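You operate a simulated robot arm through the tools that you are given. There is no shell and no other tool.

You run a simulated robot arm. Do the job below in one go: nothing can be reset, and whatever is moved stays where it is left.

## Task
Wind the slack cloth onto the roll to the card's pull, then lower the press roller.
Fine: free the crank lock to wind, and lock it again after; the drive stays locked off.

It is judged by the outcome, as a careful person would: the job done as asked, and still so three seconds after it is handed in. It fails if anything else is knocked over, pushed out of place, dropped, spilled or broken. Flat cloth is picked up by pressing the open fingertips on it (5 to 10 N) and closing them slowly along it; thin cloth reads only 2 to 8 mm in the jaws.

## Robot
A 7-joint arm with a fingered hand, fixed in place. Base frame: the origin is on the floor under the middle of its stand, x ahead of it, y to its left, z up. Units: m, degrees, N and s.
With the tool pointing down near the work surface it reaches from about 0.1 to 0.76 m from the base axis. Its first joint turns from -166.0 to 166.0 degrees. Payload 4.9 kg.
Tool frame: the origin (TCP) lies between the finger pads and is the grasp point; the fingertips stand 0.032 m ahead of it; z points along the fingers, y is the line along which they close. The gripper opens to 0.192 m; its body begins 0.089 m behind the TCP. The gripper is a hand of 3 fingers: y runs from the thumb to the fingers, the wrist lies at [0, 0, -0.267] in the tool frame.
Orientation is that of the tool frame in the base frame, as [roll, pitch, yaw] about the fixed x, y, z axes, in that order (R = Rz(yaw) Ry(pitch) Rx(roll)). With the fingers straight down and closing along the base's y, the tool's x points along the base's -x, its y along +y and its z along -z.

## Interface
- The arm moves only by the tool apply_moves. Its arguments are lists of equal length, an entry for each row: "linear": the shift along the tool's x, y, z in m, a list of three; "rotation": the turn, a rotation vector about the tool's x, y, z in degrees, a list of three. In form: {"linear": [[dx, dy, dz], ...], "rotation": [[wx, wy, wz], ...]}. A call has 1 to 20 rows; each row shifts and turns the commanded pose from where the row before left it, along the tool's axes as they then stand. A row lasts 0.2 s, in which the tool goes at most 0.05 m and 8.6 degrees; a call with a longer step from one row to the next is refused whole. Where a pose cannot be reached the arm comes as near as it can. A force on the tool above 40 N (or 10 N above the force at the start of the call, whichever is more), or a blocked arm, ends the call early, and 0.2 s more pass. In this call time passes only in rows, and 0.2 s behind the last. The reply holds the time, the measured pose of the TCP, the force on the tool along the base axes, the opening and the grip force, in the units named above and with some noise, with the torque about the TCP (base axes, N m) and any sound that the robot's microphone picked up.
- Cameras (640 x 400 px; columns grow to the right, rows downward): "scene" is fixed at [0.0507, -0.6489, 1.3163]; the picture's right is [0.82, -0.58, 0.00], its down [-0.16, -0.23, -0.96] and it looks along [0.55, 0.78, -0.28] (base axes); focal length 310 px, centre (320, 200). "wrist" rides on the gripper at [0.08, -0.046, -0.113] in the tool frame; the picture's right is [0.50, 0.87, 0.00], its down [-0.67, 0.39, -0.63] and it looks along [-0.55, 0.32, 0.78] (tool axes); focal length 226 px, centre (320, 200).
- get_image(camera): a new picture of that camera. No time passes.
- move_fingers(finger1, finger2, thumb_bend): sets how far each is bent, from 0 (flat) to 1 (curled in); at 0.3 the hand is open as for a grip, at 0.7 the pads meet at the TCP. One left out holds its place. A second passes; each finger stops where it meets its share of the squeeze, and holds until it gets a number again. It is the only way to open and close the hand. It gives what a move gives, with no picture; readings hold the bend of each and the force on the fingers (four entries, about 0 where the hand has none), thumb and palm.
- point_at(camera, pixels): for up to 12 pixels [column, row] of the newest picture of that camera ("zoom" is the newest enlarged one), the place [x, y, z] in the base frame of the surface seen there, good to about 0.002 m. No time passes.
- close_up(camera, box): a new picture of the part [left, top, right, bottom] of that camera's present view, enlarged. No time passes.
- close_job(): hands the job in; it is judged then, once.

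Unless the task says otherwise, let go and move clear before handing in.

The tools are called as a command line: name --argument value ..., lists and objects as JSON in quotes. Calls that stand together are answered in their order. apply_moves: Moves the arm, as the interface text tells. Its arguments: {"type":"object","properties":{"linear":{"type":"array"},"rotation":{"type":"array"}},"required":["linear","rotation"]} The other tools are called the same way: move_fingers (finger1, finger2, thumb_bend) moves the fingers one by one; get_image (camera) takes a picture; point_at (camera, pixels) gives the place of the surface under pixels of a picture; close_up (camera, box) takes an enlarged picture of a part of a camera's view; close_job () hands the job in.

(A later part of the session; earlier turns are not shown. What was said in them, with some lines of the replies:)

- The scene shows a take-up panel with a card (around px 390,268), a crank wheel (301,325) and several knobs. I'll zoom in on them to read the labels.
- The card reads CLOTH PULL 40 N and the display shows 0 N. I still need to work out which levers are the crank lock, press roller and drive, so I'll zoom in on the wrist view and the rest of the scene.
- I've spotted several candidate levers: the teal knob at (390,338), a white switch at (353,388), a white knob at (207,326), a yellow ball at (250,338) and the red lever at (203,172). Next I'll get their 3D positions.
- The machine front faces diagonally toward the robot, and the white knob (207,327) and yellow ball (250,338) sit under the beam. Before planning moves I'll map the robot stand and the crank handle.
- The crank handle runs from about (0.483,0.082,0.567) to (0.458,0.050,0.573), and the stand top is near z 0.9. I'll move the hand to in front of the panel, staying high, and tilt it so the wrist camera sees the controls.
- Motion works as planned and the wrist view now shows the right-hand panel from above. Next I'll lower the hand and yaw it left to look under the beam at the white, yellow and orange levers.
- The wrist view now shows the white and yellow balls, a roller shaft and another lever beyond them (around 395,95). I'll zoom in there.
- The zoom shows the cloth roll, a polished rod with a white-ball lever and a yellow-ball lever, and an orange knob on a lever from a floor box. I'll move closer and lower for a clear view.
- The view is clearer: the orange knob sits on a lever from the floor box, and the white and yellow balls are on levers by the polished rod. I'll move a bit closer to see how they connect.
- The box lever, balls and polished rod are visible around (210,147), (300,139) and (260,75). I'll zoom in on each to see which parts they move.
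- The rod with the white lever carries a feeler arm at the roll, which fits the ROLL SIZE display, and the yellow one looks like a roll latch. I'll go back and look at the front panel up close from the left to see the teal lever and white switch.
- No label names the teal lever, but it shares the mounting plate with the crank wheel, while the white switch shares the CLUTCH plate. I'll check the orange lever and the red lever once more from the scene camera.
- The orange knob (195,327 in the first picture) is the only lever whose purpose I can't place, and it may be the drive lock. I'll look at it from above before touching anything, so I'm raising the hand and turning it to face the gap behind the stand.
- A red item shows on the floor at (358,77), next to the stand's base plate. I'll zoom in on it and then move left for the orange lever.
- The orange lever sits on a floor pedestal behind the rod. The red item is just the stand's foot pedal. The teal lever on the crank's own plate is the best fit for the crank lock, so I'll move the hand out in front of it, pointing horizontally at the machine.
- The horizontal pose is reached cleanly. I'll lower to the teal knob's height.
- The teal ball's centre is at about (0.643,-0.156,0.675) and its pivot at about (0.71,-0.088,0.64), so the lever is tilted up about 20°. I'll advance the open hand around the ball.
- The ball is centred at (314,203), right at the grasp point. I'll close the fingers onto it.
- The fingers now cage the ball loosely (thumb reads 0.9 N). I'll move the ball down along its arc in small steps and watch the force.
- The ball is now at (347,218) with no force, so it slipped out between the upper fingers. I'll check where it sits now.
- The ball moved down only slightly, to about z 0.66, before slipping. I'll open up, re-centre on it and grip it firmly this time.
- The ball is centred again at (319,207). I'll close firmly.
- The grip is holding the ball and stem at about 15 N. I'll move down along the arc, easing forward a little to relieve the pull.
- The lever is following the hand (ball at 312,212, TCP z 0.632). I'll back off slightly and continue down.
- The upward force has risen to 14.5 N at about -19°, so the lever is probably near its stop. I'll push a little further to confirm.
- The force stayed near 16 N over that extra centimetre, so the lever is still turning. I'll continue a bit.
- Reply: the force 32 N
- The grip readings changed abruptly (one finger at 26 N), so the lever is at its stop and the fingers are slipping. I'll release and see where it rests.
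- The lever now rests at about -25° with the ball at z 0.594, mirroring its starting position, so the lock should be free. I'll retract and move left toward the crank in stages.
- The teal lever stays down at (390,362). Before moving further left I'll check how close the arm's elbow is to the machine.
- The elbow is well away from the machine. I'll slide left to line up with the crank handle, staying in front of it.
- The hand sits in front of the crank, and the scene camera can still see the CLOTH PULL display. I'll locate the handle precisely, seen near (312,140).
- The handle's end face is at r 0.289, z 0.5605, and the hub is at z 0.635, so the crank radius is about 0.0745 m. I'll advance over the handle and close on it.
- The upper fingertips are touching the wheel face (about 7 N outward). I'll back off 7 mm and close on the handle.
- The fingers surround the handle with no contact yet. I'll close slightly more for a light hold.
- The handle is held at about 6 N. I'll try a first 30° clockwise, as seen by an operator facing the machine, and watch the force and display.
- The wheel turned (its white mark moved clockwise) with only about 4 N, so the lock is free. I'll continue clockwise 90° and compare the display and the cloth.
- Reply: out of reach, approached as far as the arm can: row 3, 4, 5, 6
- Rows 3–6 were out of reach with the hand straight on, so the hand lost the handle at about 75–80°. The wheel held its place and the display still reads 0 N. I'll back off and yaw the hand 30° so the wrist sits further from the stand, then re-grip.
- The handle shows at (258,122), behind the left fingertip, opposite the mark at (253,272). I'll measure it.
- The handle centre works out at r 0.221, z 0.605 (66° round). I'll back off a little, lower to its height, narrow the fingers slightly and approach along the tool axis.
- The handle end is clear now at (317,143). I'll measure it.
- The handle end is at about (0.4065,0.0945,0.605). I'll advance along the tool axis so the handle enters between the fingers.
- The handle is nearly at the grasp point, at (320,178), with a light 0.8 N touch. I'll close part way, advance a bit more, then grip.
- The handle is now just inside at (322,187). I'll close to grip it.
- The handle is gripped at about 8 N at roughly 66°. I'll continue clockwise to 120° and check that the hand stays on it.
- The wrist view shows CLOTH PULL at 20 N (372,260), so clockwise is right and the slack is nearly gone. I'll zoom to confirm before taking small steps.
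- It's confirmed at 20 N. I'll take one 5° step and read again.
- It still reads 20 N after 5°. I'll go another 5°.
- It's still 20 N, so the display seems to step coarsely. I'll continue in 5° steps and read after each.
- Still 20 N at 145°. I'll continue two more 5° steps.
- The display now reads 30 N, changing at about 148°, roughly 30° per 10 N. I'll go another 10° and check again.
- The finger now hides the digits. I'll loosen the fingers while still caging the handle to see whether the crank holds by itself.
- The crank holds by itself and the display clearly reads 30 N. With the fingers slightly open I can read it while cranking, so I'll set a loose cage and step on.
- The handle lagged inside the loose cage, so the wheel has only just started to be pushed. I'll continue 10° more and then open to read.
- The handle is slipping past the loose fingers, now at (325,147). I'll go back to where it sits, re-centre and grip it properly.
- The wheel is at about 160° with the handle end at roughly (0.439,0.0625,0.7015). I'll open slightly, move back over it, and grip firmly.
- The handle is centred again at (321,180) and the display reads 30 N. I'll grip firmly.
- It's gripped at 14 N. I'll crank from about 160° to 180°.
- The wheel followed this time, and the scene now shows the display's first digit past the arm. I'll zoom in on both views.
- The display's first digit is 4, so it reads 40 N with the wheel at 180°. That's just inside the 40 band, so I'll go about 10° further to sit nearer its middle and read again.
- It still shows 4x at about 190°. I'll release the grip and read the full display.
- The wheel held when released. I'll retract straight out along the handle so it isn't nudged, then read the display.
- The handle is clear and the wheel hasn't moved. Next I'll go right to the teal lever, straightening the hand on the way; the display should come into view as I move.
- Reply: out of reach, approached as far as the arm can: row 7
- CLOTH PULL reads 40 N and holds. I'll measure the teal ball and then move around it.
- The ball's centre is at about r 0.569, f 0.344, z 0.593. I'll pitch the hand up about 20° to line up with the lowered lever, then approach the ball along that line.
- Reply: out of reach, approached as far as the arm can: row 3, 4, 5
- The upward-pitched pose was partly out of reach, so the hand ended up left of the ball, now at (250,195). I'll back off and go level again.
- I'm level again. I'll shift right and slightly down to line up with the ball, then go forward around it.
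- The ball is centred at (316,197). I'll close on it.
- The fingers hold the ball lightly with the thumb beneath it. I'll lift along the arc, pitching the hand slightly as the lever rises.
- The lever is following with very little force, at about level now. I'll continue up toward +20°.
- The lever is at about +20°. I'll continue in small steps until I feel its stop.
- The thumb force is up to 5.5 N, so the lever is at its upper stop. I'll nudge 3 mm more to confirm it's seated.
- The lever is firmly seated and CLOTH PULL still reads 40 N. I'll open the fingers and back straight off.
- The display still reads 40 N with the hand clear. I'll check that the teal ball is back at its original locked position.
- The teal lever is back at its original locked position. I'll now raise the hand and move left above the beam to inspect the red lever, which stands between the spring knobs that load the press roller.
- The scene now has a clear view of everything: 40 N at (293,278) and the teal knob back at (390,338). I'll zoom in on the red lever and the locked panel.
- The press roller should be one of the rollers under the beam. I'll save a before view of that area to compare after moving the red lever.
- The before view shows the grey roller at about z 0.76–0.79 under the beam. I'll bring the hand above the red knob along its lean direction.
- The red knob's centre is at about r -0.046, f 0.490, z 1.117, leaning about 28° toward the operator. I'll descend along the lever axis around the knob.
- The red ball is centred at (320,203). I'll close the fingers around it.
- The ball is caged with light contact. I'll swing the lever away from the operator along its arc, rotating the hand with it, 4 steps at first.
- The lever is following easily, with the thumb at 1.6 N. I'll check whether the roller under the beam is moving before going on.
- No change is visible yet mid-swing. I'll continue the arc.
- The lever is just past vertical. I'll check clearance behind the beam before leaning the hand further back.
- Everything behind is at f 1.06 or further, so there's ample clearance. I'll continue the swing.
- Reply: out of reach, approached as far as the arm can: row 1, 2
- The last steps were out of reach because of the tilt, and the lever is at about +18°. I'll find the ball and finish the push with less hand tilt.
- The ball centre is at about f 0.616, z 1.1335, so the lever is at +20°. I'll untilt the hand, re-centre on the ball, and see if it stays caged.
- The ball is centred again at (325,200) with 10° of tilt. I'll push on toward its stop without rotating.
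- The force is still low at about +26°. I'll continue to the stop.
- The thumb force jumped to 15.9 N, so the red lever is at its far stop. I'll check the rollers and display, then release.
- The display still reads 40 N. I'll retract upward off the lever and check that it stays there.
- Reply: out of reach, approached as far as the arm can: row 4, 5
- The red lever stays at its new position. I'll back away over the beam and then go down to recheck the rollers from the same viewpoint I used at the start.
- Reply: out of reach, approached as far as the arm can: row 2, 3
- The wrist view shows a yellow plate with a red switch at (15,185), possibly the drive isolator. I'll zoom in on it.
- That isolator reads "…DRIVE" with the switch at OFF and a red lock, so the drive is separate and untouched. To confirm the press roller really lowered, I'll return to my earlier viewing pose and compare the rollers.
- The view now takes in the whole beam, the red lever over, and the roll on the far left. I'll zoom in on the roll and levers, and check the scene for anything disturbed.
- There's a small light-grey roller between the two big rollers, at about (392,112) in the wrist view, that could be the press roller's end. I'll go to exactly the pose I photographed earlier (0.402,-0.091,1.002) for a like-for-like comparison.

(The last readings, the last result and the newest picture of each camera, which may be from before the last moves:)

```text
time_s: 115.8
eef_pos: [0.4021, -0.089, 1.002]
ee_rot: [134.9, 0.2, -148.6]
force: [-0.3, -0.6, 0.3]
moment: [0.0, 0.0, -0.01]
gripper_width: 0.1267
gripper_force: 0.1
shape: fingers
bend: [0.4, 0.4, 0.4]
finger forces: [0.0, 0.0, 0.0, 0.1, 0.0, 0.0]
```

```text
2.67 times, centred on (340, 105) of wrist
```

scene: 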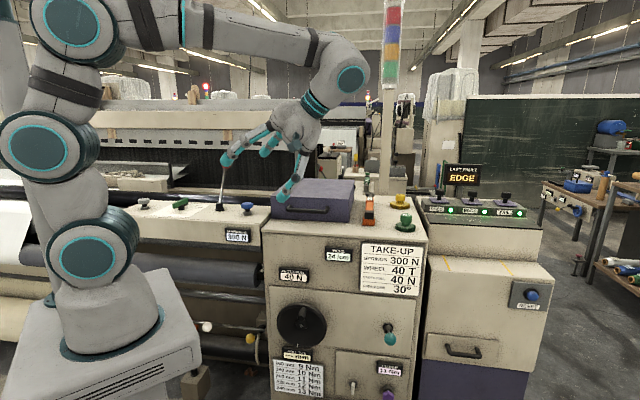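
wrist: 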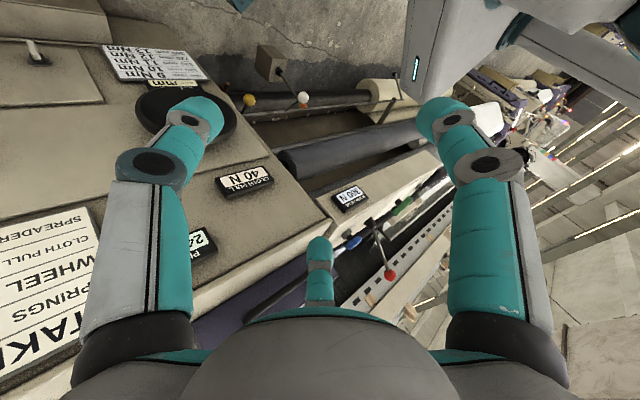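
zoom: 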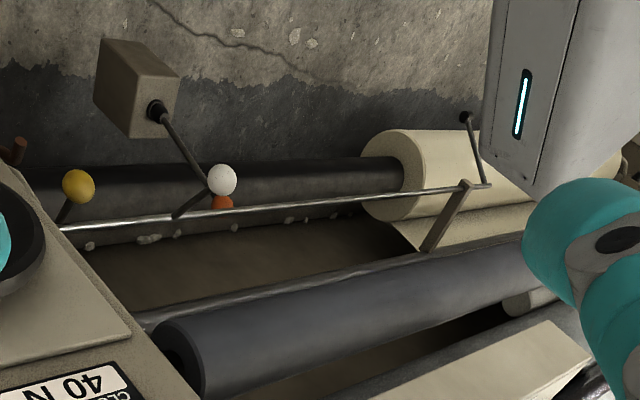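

The roller area is partly covered by my finger. I'll open the hand to its original 0.3 so the comparison is exact.

move_fingers --finger1 0.3 --finger2 0.3 --thumb_bend 0.3

close_up --camera "wrist" --box '[220, 30, 460, 180]'

close_up --camera "wrist" --box '[380, 80, 480, 160]'

```text
time_s: 116.8
eef_pos: [0.4016, -0.0891, 1.0017]
ee_rot: [135.0, 0.2, -148.6]
force: [0.8, 0.2, -0.2]
moment: [0.02, -0.02, -0.02]
gripper_width: 0.1676
gripper_force: 0.0
shape: fingers
bend: [0.3, 0.3, 0.3]
finger forces: [0.0, 0.0, 0.0, 0.0, 0.0, 0.0]
```

```text
2.67 times, centred on (340, 105) of wrist
```

zoom: 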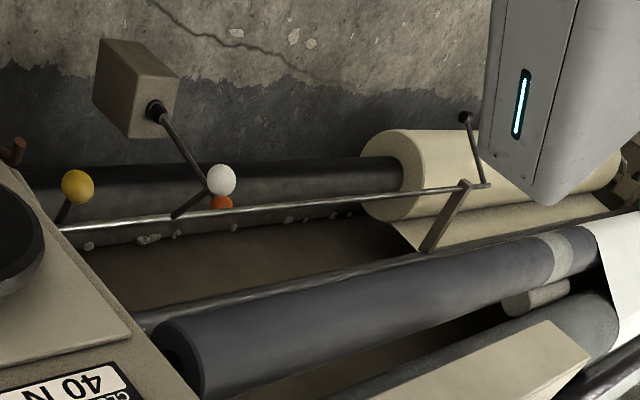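

```text
5.00 times, centred on (430, 120) of wrist
```

zoom: 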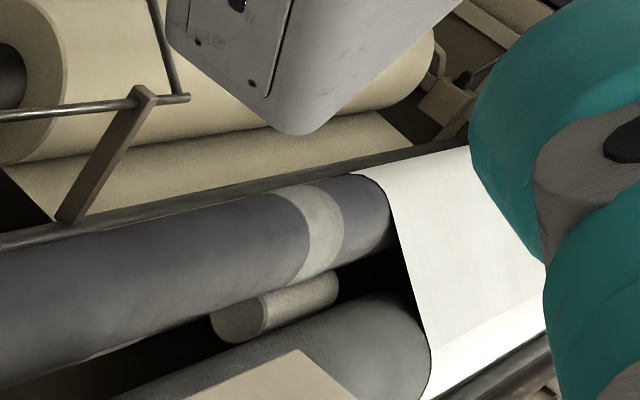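

I can't see an obvious roller shift from here. I'll measure the roller surfaces to see which one is the press roller and whether it's in contact.

point_at --camera "zoom" --pixels '[[290, 310], [240, 325], [330, 290], [320, 230], [200, 260], [380, 350], [300, 360], [400, 200], [60, 240], [145, 100], [110, 160], [470, 250]]'

point_at --camera "wrist" --pixels '[[330, 150], [290, 165], [300, 172], [350, 165], [400, 148], [420, 160], [330, 125], [270, 135]]'

```text
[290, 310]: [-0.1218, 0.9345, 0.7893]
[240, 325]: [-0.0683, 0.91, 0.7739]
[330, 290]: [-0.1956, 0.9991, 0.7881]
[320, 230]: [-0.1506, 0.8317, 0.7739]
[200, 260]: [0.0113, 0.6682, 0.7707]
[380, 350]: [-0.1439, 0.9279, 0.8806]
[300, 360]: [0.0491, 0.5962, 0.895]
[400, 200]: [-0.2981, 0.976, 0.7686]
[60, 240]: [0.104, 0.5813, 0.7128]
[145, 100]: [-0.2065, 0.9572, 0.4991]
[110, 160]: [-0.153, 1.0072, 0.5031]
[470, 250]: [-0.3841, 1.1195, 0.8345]
```

```text
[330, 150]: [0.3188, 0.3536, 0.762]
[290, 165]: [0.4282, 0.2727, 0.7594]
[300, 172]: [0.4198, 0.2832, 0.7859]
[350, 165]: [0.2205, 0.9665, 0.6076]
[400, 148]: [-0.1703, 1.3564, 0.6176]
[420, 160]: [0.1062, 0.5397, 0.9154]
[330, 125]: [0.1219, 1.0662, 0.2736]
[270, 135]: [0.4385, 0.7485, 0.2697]
```

I'll re-measure the same scene pixels I took before moving the red lever.

close_up --camera "scene" --box '[130, 220, 290, 350]'

point_at --camera "zoom" --pixels '[[420, 130], [420, 170], [300, 100], [300, 140], [400, 225], [520, 200], [460, 130], [540, 140]]'

close_up --camera "scene" --box '[130, 150, 290, 250]'

```text
3.08 times, centred on (210, 285) of scene
```

zoom: 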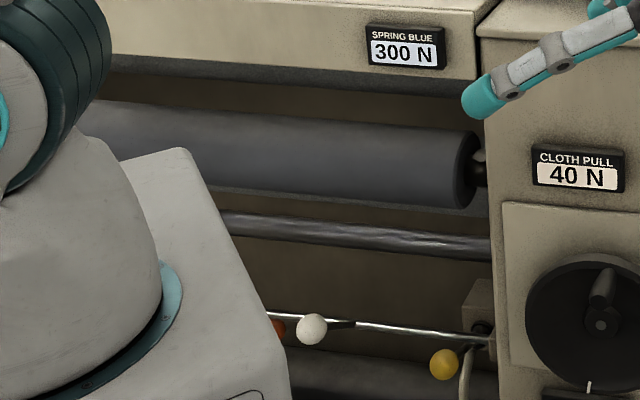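

```text
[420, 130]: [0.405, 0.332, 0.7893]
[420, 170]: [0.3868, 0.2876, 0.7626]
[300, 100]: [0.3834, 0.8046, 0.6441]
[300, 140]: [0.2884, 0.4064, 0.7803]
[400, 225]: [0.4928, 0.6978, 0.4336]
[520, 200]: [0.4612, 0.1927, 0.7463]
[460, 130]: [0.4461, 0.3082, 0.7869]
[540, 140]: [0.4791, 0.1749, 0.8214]
```

```text
4.00 times, centred on (210, 200) of scene
```

zoom: 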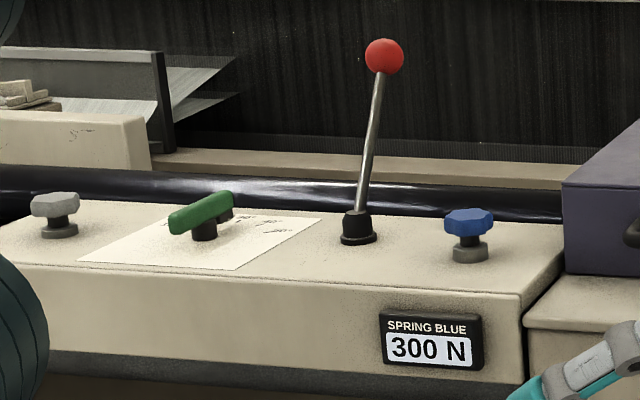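

The front grey roller hasn't changed (same coordinates within 2 mm). I'll check the black roller behind the beam using the same crop I took mid-swing.

close_up --camera "scene" --box '[130, 140, 290, 240]'

point_at --camera "zoom" --pixels '[[100, 225], [300, 225], [450, 235], [300, 235], [300, 215], [60, 210], [500, 245], [250, 215]]'

get_image --camera "wrist"

```text
4.00 times, centred on (210, 190) of scene
```

zoom: 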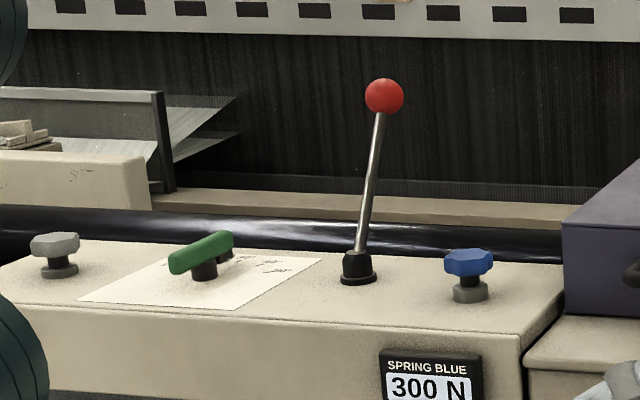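

```text
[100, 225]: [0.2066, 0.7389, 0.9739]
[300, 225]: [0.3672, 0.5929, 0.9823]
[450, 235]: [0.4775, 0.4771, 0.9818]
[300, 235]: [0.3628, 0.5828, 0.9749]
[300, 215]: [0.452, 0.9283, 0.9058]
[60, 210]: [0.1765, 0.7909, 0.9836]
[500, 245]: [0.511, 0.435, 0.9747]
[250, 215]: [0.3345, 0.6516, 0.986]
```

```text
taken
```

wrist: 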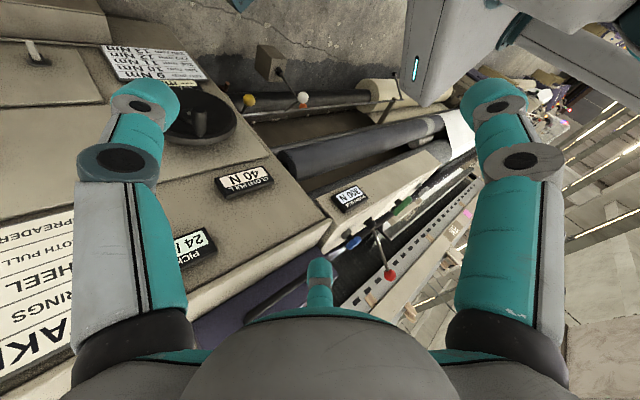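

The visible rollers look the same, so the press roller is probably hidden inside the beam. I'll repeat my earlier low viewpoint, using the same path as before, to compare the gap under the beam.

apply_moves --linear '[[-0.001, -0.0098, 0.0256], [-0.001, -0.0098, 0.0256], [-0.001, -0.0098, 0.0256], [-0.001, -0.0098, 0.0256], [-0.001, -0.0098, 0.0256], [-0.001, -0.0098, 0.0256], [-0.001, -0.0098, 0.0256], [-0.001, -0.0098, 0.0256], [-0.001, -0.0098, 0.0256], [0, 0.02, 0.02], [0, 0.02, 0.02], [0, 0.02, 0.02], [0, 0.02, 0.02]]' --rotation '[[0, 0, 0], [0, 0, 0], [0, 0, 0], [0, 0, 0], [0, 0, 0], [0, 0, 0], [0, 0, 0], [0, 0, 0], [0, 0, 0], [0, 0, 0], [0, 0, 0], [0, 0, 0], [0, 0, 0]]'

get_image --camera "wrist"

close_up --camera "wrist" --box '[230, 120, 480, 300]'

```text
time_s: 119.6
eef_pos: [0.2991, 0.0988, 0.7772]
ee_rot: [134.9, 0.1, -148.7]
force: [0.1, 0.8, 0.0]
moment: [0.02, -0.02, 0.0]
gripper_width: 0.1679
gripper_force: 0.0
shape: fingers
bend: [0.3, 0.3, 0.3]
finger forces: [0.0, 0.0, 0.0, 0.0, 0.1, 0.0]
```

```text
taken
```

wrist: 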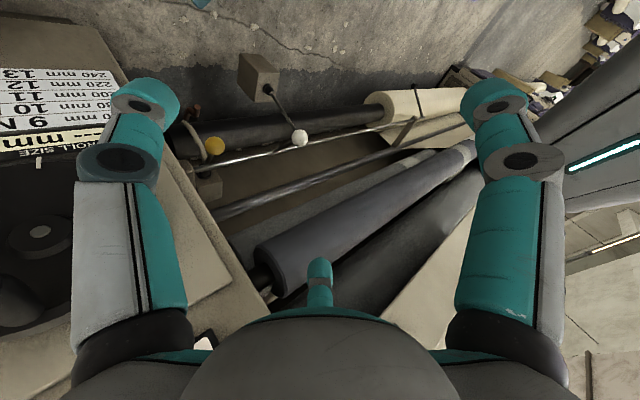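

```text
2.22 times, centred on (355, 210) of wrist
```

zoom: 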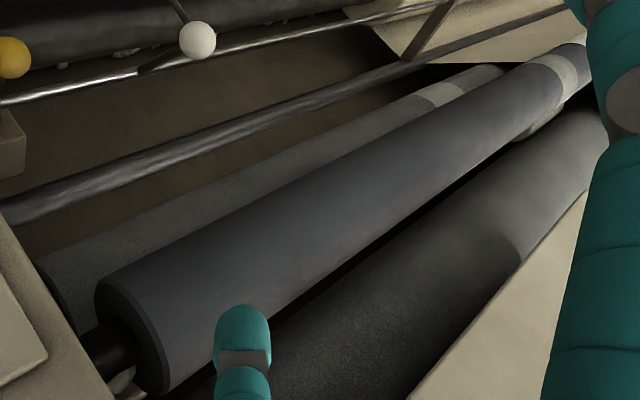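

From here I can see three rollers: the front grey one, one below behind it, and the dark rough one under the beam. I'll sample their surfaces to check for a gap or nip.

point_at --camera "zoom" --pixels '[[230, 195], [260, 215], [290, 225], [320, 240], [345, 250], [362, 256], [375, 265], [395, 280], [420, 300], [450, 320], [200, 190], [240, 160]]'

```text
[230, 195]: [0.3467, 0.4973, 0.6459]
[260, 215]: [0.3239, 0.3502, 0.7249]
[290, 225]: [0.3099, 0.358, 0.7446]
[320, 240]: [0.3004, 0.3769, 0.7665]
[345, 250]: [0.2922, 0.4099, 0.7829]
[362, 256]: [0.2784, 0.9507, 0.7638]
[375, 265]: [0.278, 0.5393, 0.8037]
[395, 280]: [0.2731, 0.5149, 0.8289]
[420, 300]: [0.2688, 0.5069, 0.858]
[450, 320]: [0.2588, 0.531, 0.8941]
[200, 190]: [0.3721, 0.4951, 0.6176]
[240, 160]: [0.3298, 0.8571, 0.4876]
```

The front grey roller (centre f 0.514, z 0.745) stands clear of the dark one (centre f 0.62, z 0.86). I'll repeat the exact close-up boxes I took at this pose at the start for comparison.

close_up --camera "wrist" --box '[340, 70, 480, 160]'

close_up --camera "wrist" --box '[160, 90, 320, 190]'

close_up --camera "wrist" --box '[400, 110, 500, 240]'

```text
4.44 times, centred on (410, 115) of wrist
```

zoom: 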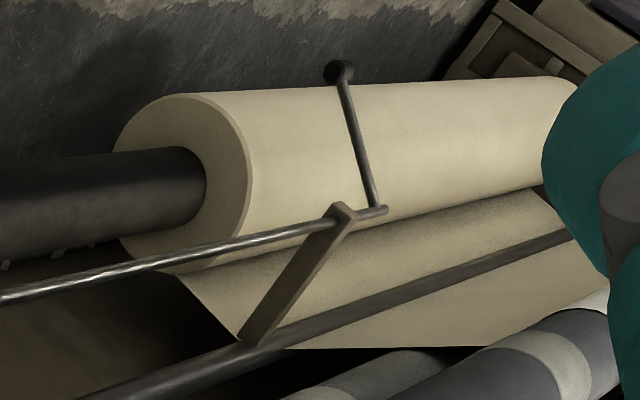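

```text
4.00 times, centred on (240, 140) of wrist
```

zoom: 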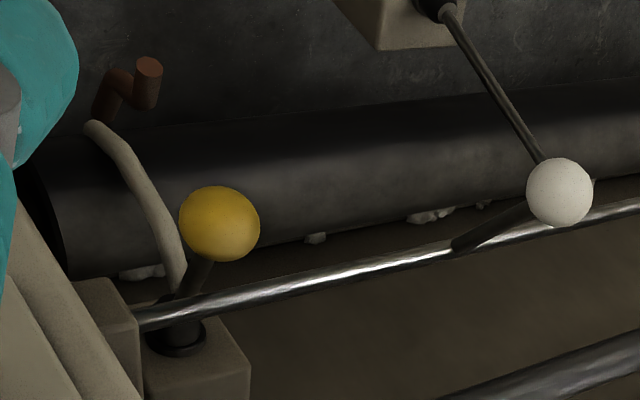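

```text
3.08 times, centred on (450, 175) of wrist
```

zoom: 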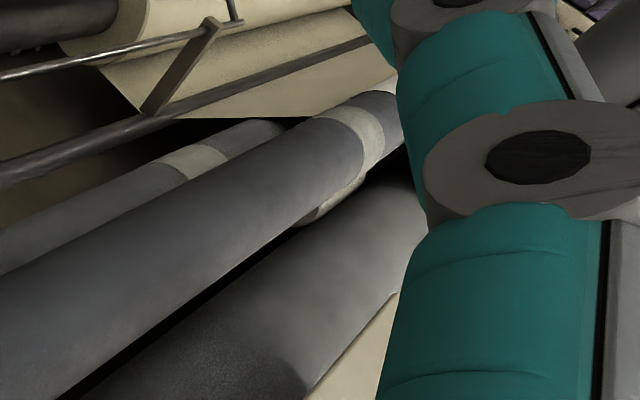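

I recall a light band on the lower roller in the earlier shot from 8 cm further back. I'll back up to that pose and take the identical crop.

apply_moves --linear '[[0, -0.02, -0.02], [0, -0.02, -0.02], [0, -0.02, -0.02], [0, -0.02, -0.02]]' --rotation '[[0, 0, 0], [0, 0, 0], [0, 0, 0], [0, 0, 0]]'

close_up --camera "wrist" --box '[190, 20, 460, 190]'

get_image --camera "wrist"

```text
time_s: 120.6
eef_pos: [0.3588, 0.0003, 0.7763]
ee_rot: [135.0, 0.1, -148.6]
force: [-0.8, -0.2, 0.4]
moment: [-0.01, 0.0, 0.02]
gripper_width: 0.1679
gripper_force: 0.2
shape: fingers
bend: [0.3, 0.3, 0.3]
finger forces: [0.0, 0.0, 0.1, 0.0, 0.0, 0.0]
```

```text
2.35 times, centred on (325, 105) of wrist
```

zoom: 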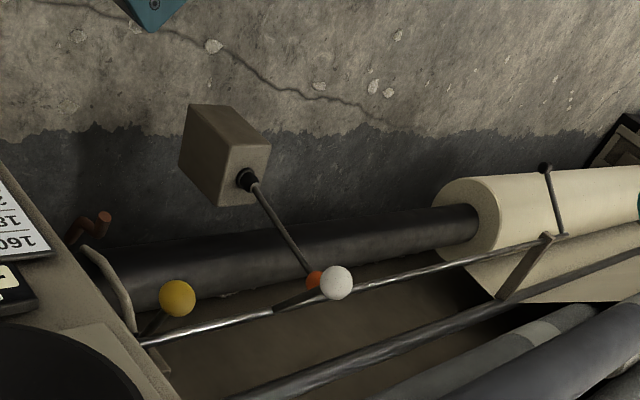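

```text
taken
```

wrist: 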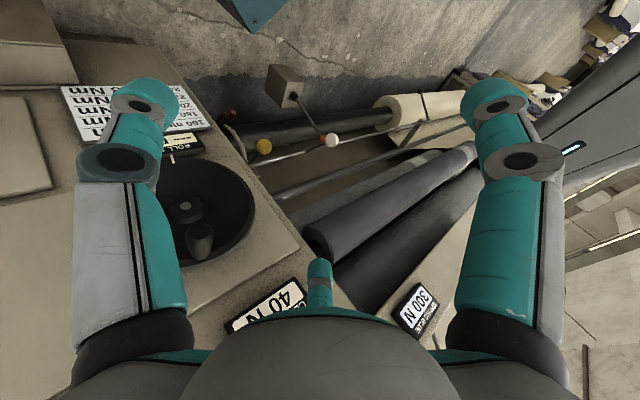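

The roller picture matches what I can expect, the red lever is at its stop, and the pull holds at 40 N. I'll raise the hand clear of the machine and do a final check of every control.

apply_moves --linear '[[0, 0.0314, -0.0314], [0, 0.0314, -0.0314], [0, 0.0314, -0.0314], [0, 0.0314, -0.0314], [0, 0.0314, -0.0314], [0, 0.0314, -0.0314], [0, 0.0314, -0.0314], [0, 0.0314, -0.0314], [0, 0.0314, -0.0314], [0, 0.0314, -0.0314]]' --rotation '[[0, 0, 0], [0, 0, 0], [0, 0, 0], [0, 0, 0], [0, 0, 0], [0, 0, 0], [0, 0, 0], [0, 0, 0], [0, 0, 0], [0, 0, 0]]'

get_image --camera "scene"

close_up --camera "scene" --box '[260, 230, 430, 400]'

close_up --camera "scene" --box '[130, 150, 430, 340]'

```text
time_s: 122.8
eef_pos: [0.3566, 0.0032, 1.2227]
ee_rot: [135.3, 0.6, -148.6]
force: [-3.2, 0.6, 8.1]
moment: [-0.67, -0.66, -0.26]
gripper_width: 0.168
gripper_force: 0.1
shape: fingers
bend: [0.3, 0.3, 0.3]
finger forces: [0.0, 0.0, 0.1, 0.1, 0.0, 0.0]
```

```text
taken
```

scene: 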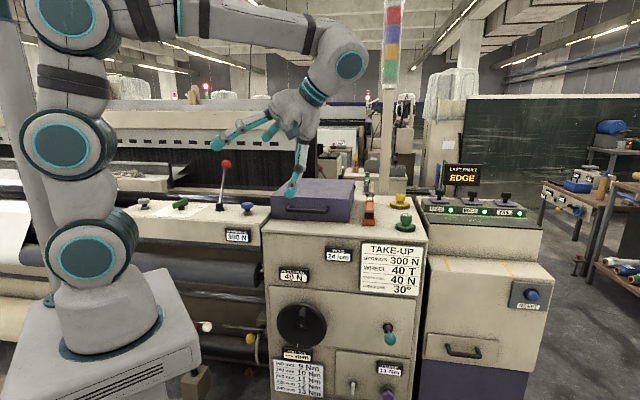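

```text
2.35 times, centred on (345, 315) of scene
```

zoom: 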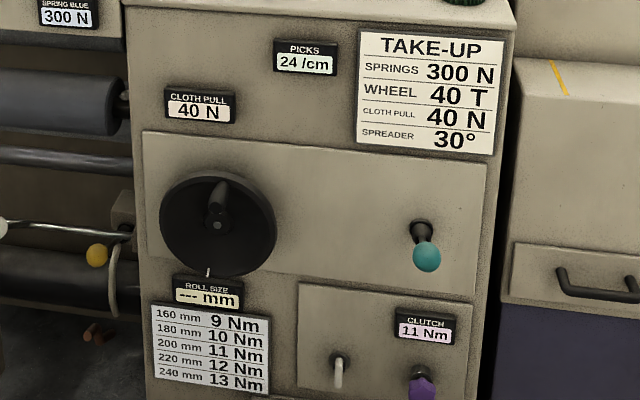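

```text
2.11 times, centred on (280, 245) of scene
```

zoom: 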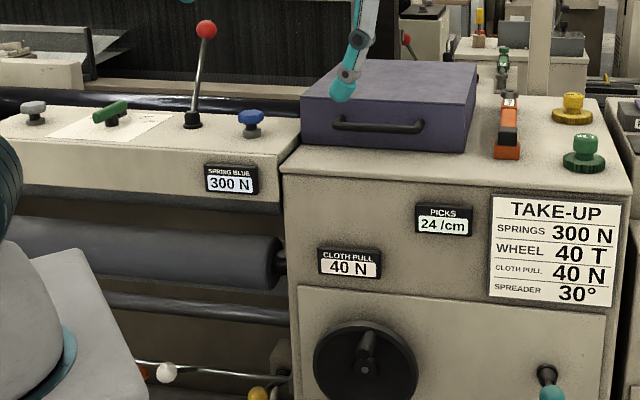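

All controls read right: CLOTH PULL 40 N, teal lever up (locked) and red lever over. The last force reading of 8 N was odd, so I'll do a settle step to confirm nothing is in contact.

apply_moves --linear '[[0, 0, 0], [0, 0, 0], [0, 0, 0]]' --rotation '[[0, 0, 0], [0, 0, 0], [0, 0, 0]]'

get_image --camera "wrist"

close_up --camera "wrist" --box '[170, 20, 470, 260]'

```text
time_s: 123.6
eef_pos: [0.357, 0.0012, 1.2175]
ee_rot: [135.0, 0.2, -148.6]
force: [-0.4, -0.4, 0.3]
moment: [0.02, -0.06, -0.02]
gripper_width: 0.1679
gripper_force: 0.0
shape: fingers
bend: [0.3, 0.3, 0.3]
finger forces: [0.0, 0.0, 0.0, 0.0, 0.0, 0.0]
```

```text
taken
```

wrist: 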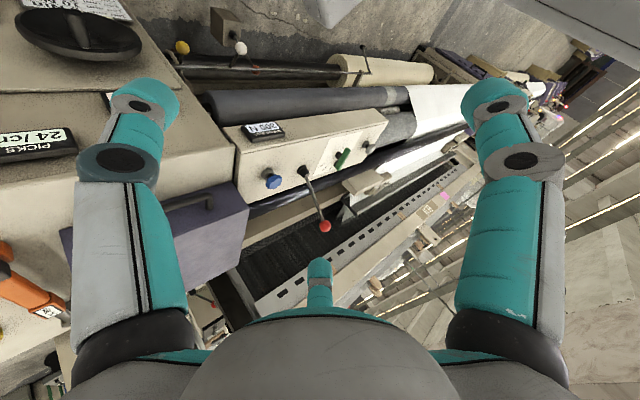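

```text
1.67 times, centred on (320, 140) of wrist
```

zoom: 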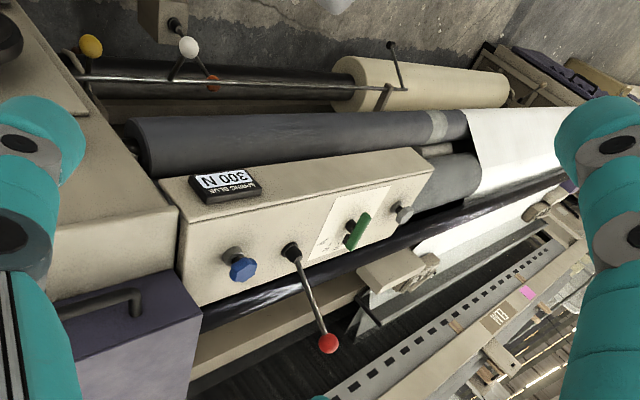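

The readings are at rest with zero contact force and the hand is clear. CLOTH PULL holds at the card's 40 N, the crank lock lever is back up, and the red lever is at its far stop. The drive isolator is untouched. I'm handing the job in.

close_job

```text
The job is handed in.
```

I wound the slack onto the roll until CLOTH PULL read the card's 40 N, locked the crank again, and moved the red lever to lower the press roller. I could not confirm by sight that the press roller actually came down.

- **Crank and pull:** I lowered the teal lever to free the crank and wound clockwise. The display went from 0 to 40 N and stayed there. It moves in 10 N steps, so I stopped a little way into the 40 N band.
- **Crank lock:** The teal lever is back up at its stop, within a few millimetres of where it started. The pull still read 40 N afterwards.
- **Press roller:** No lever is labelled, so I took the red one to be the press roller lever because it stands between the spring knobs. It went from leaning towards the operator to its far stop and stayed there. None of the rollers I could see moved when I compared before and after, so the press roller may be hidden inside the beam.
- **Drive:** I left it alone. The isolator behind the robot looks switched to OFF with a red lock on it.

The hand is open and clear of the machine. I touched nothing else, and saw nothing moved or knocked over.
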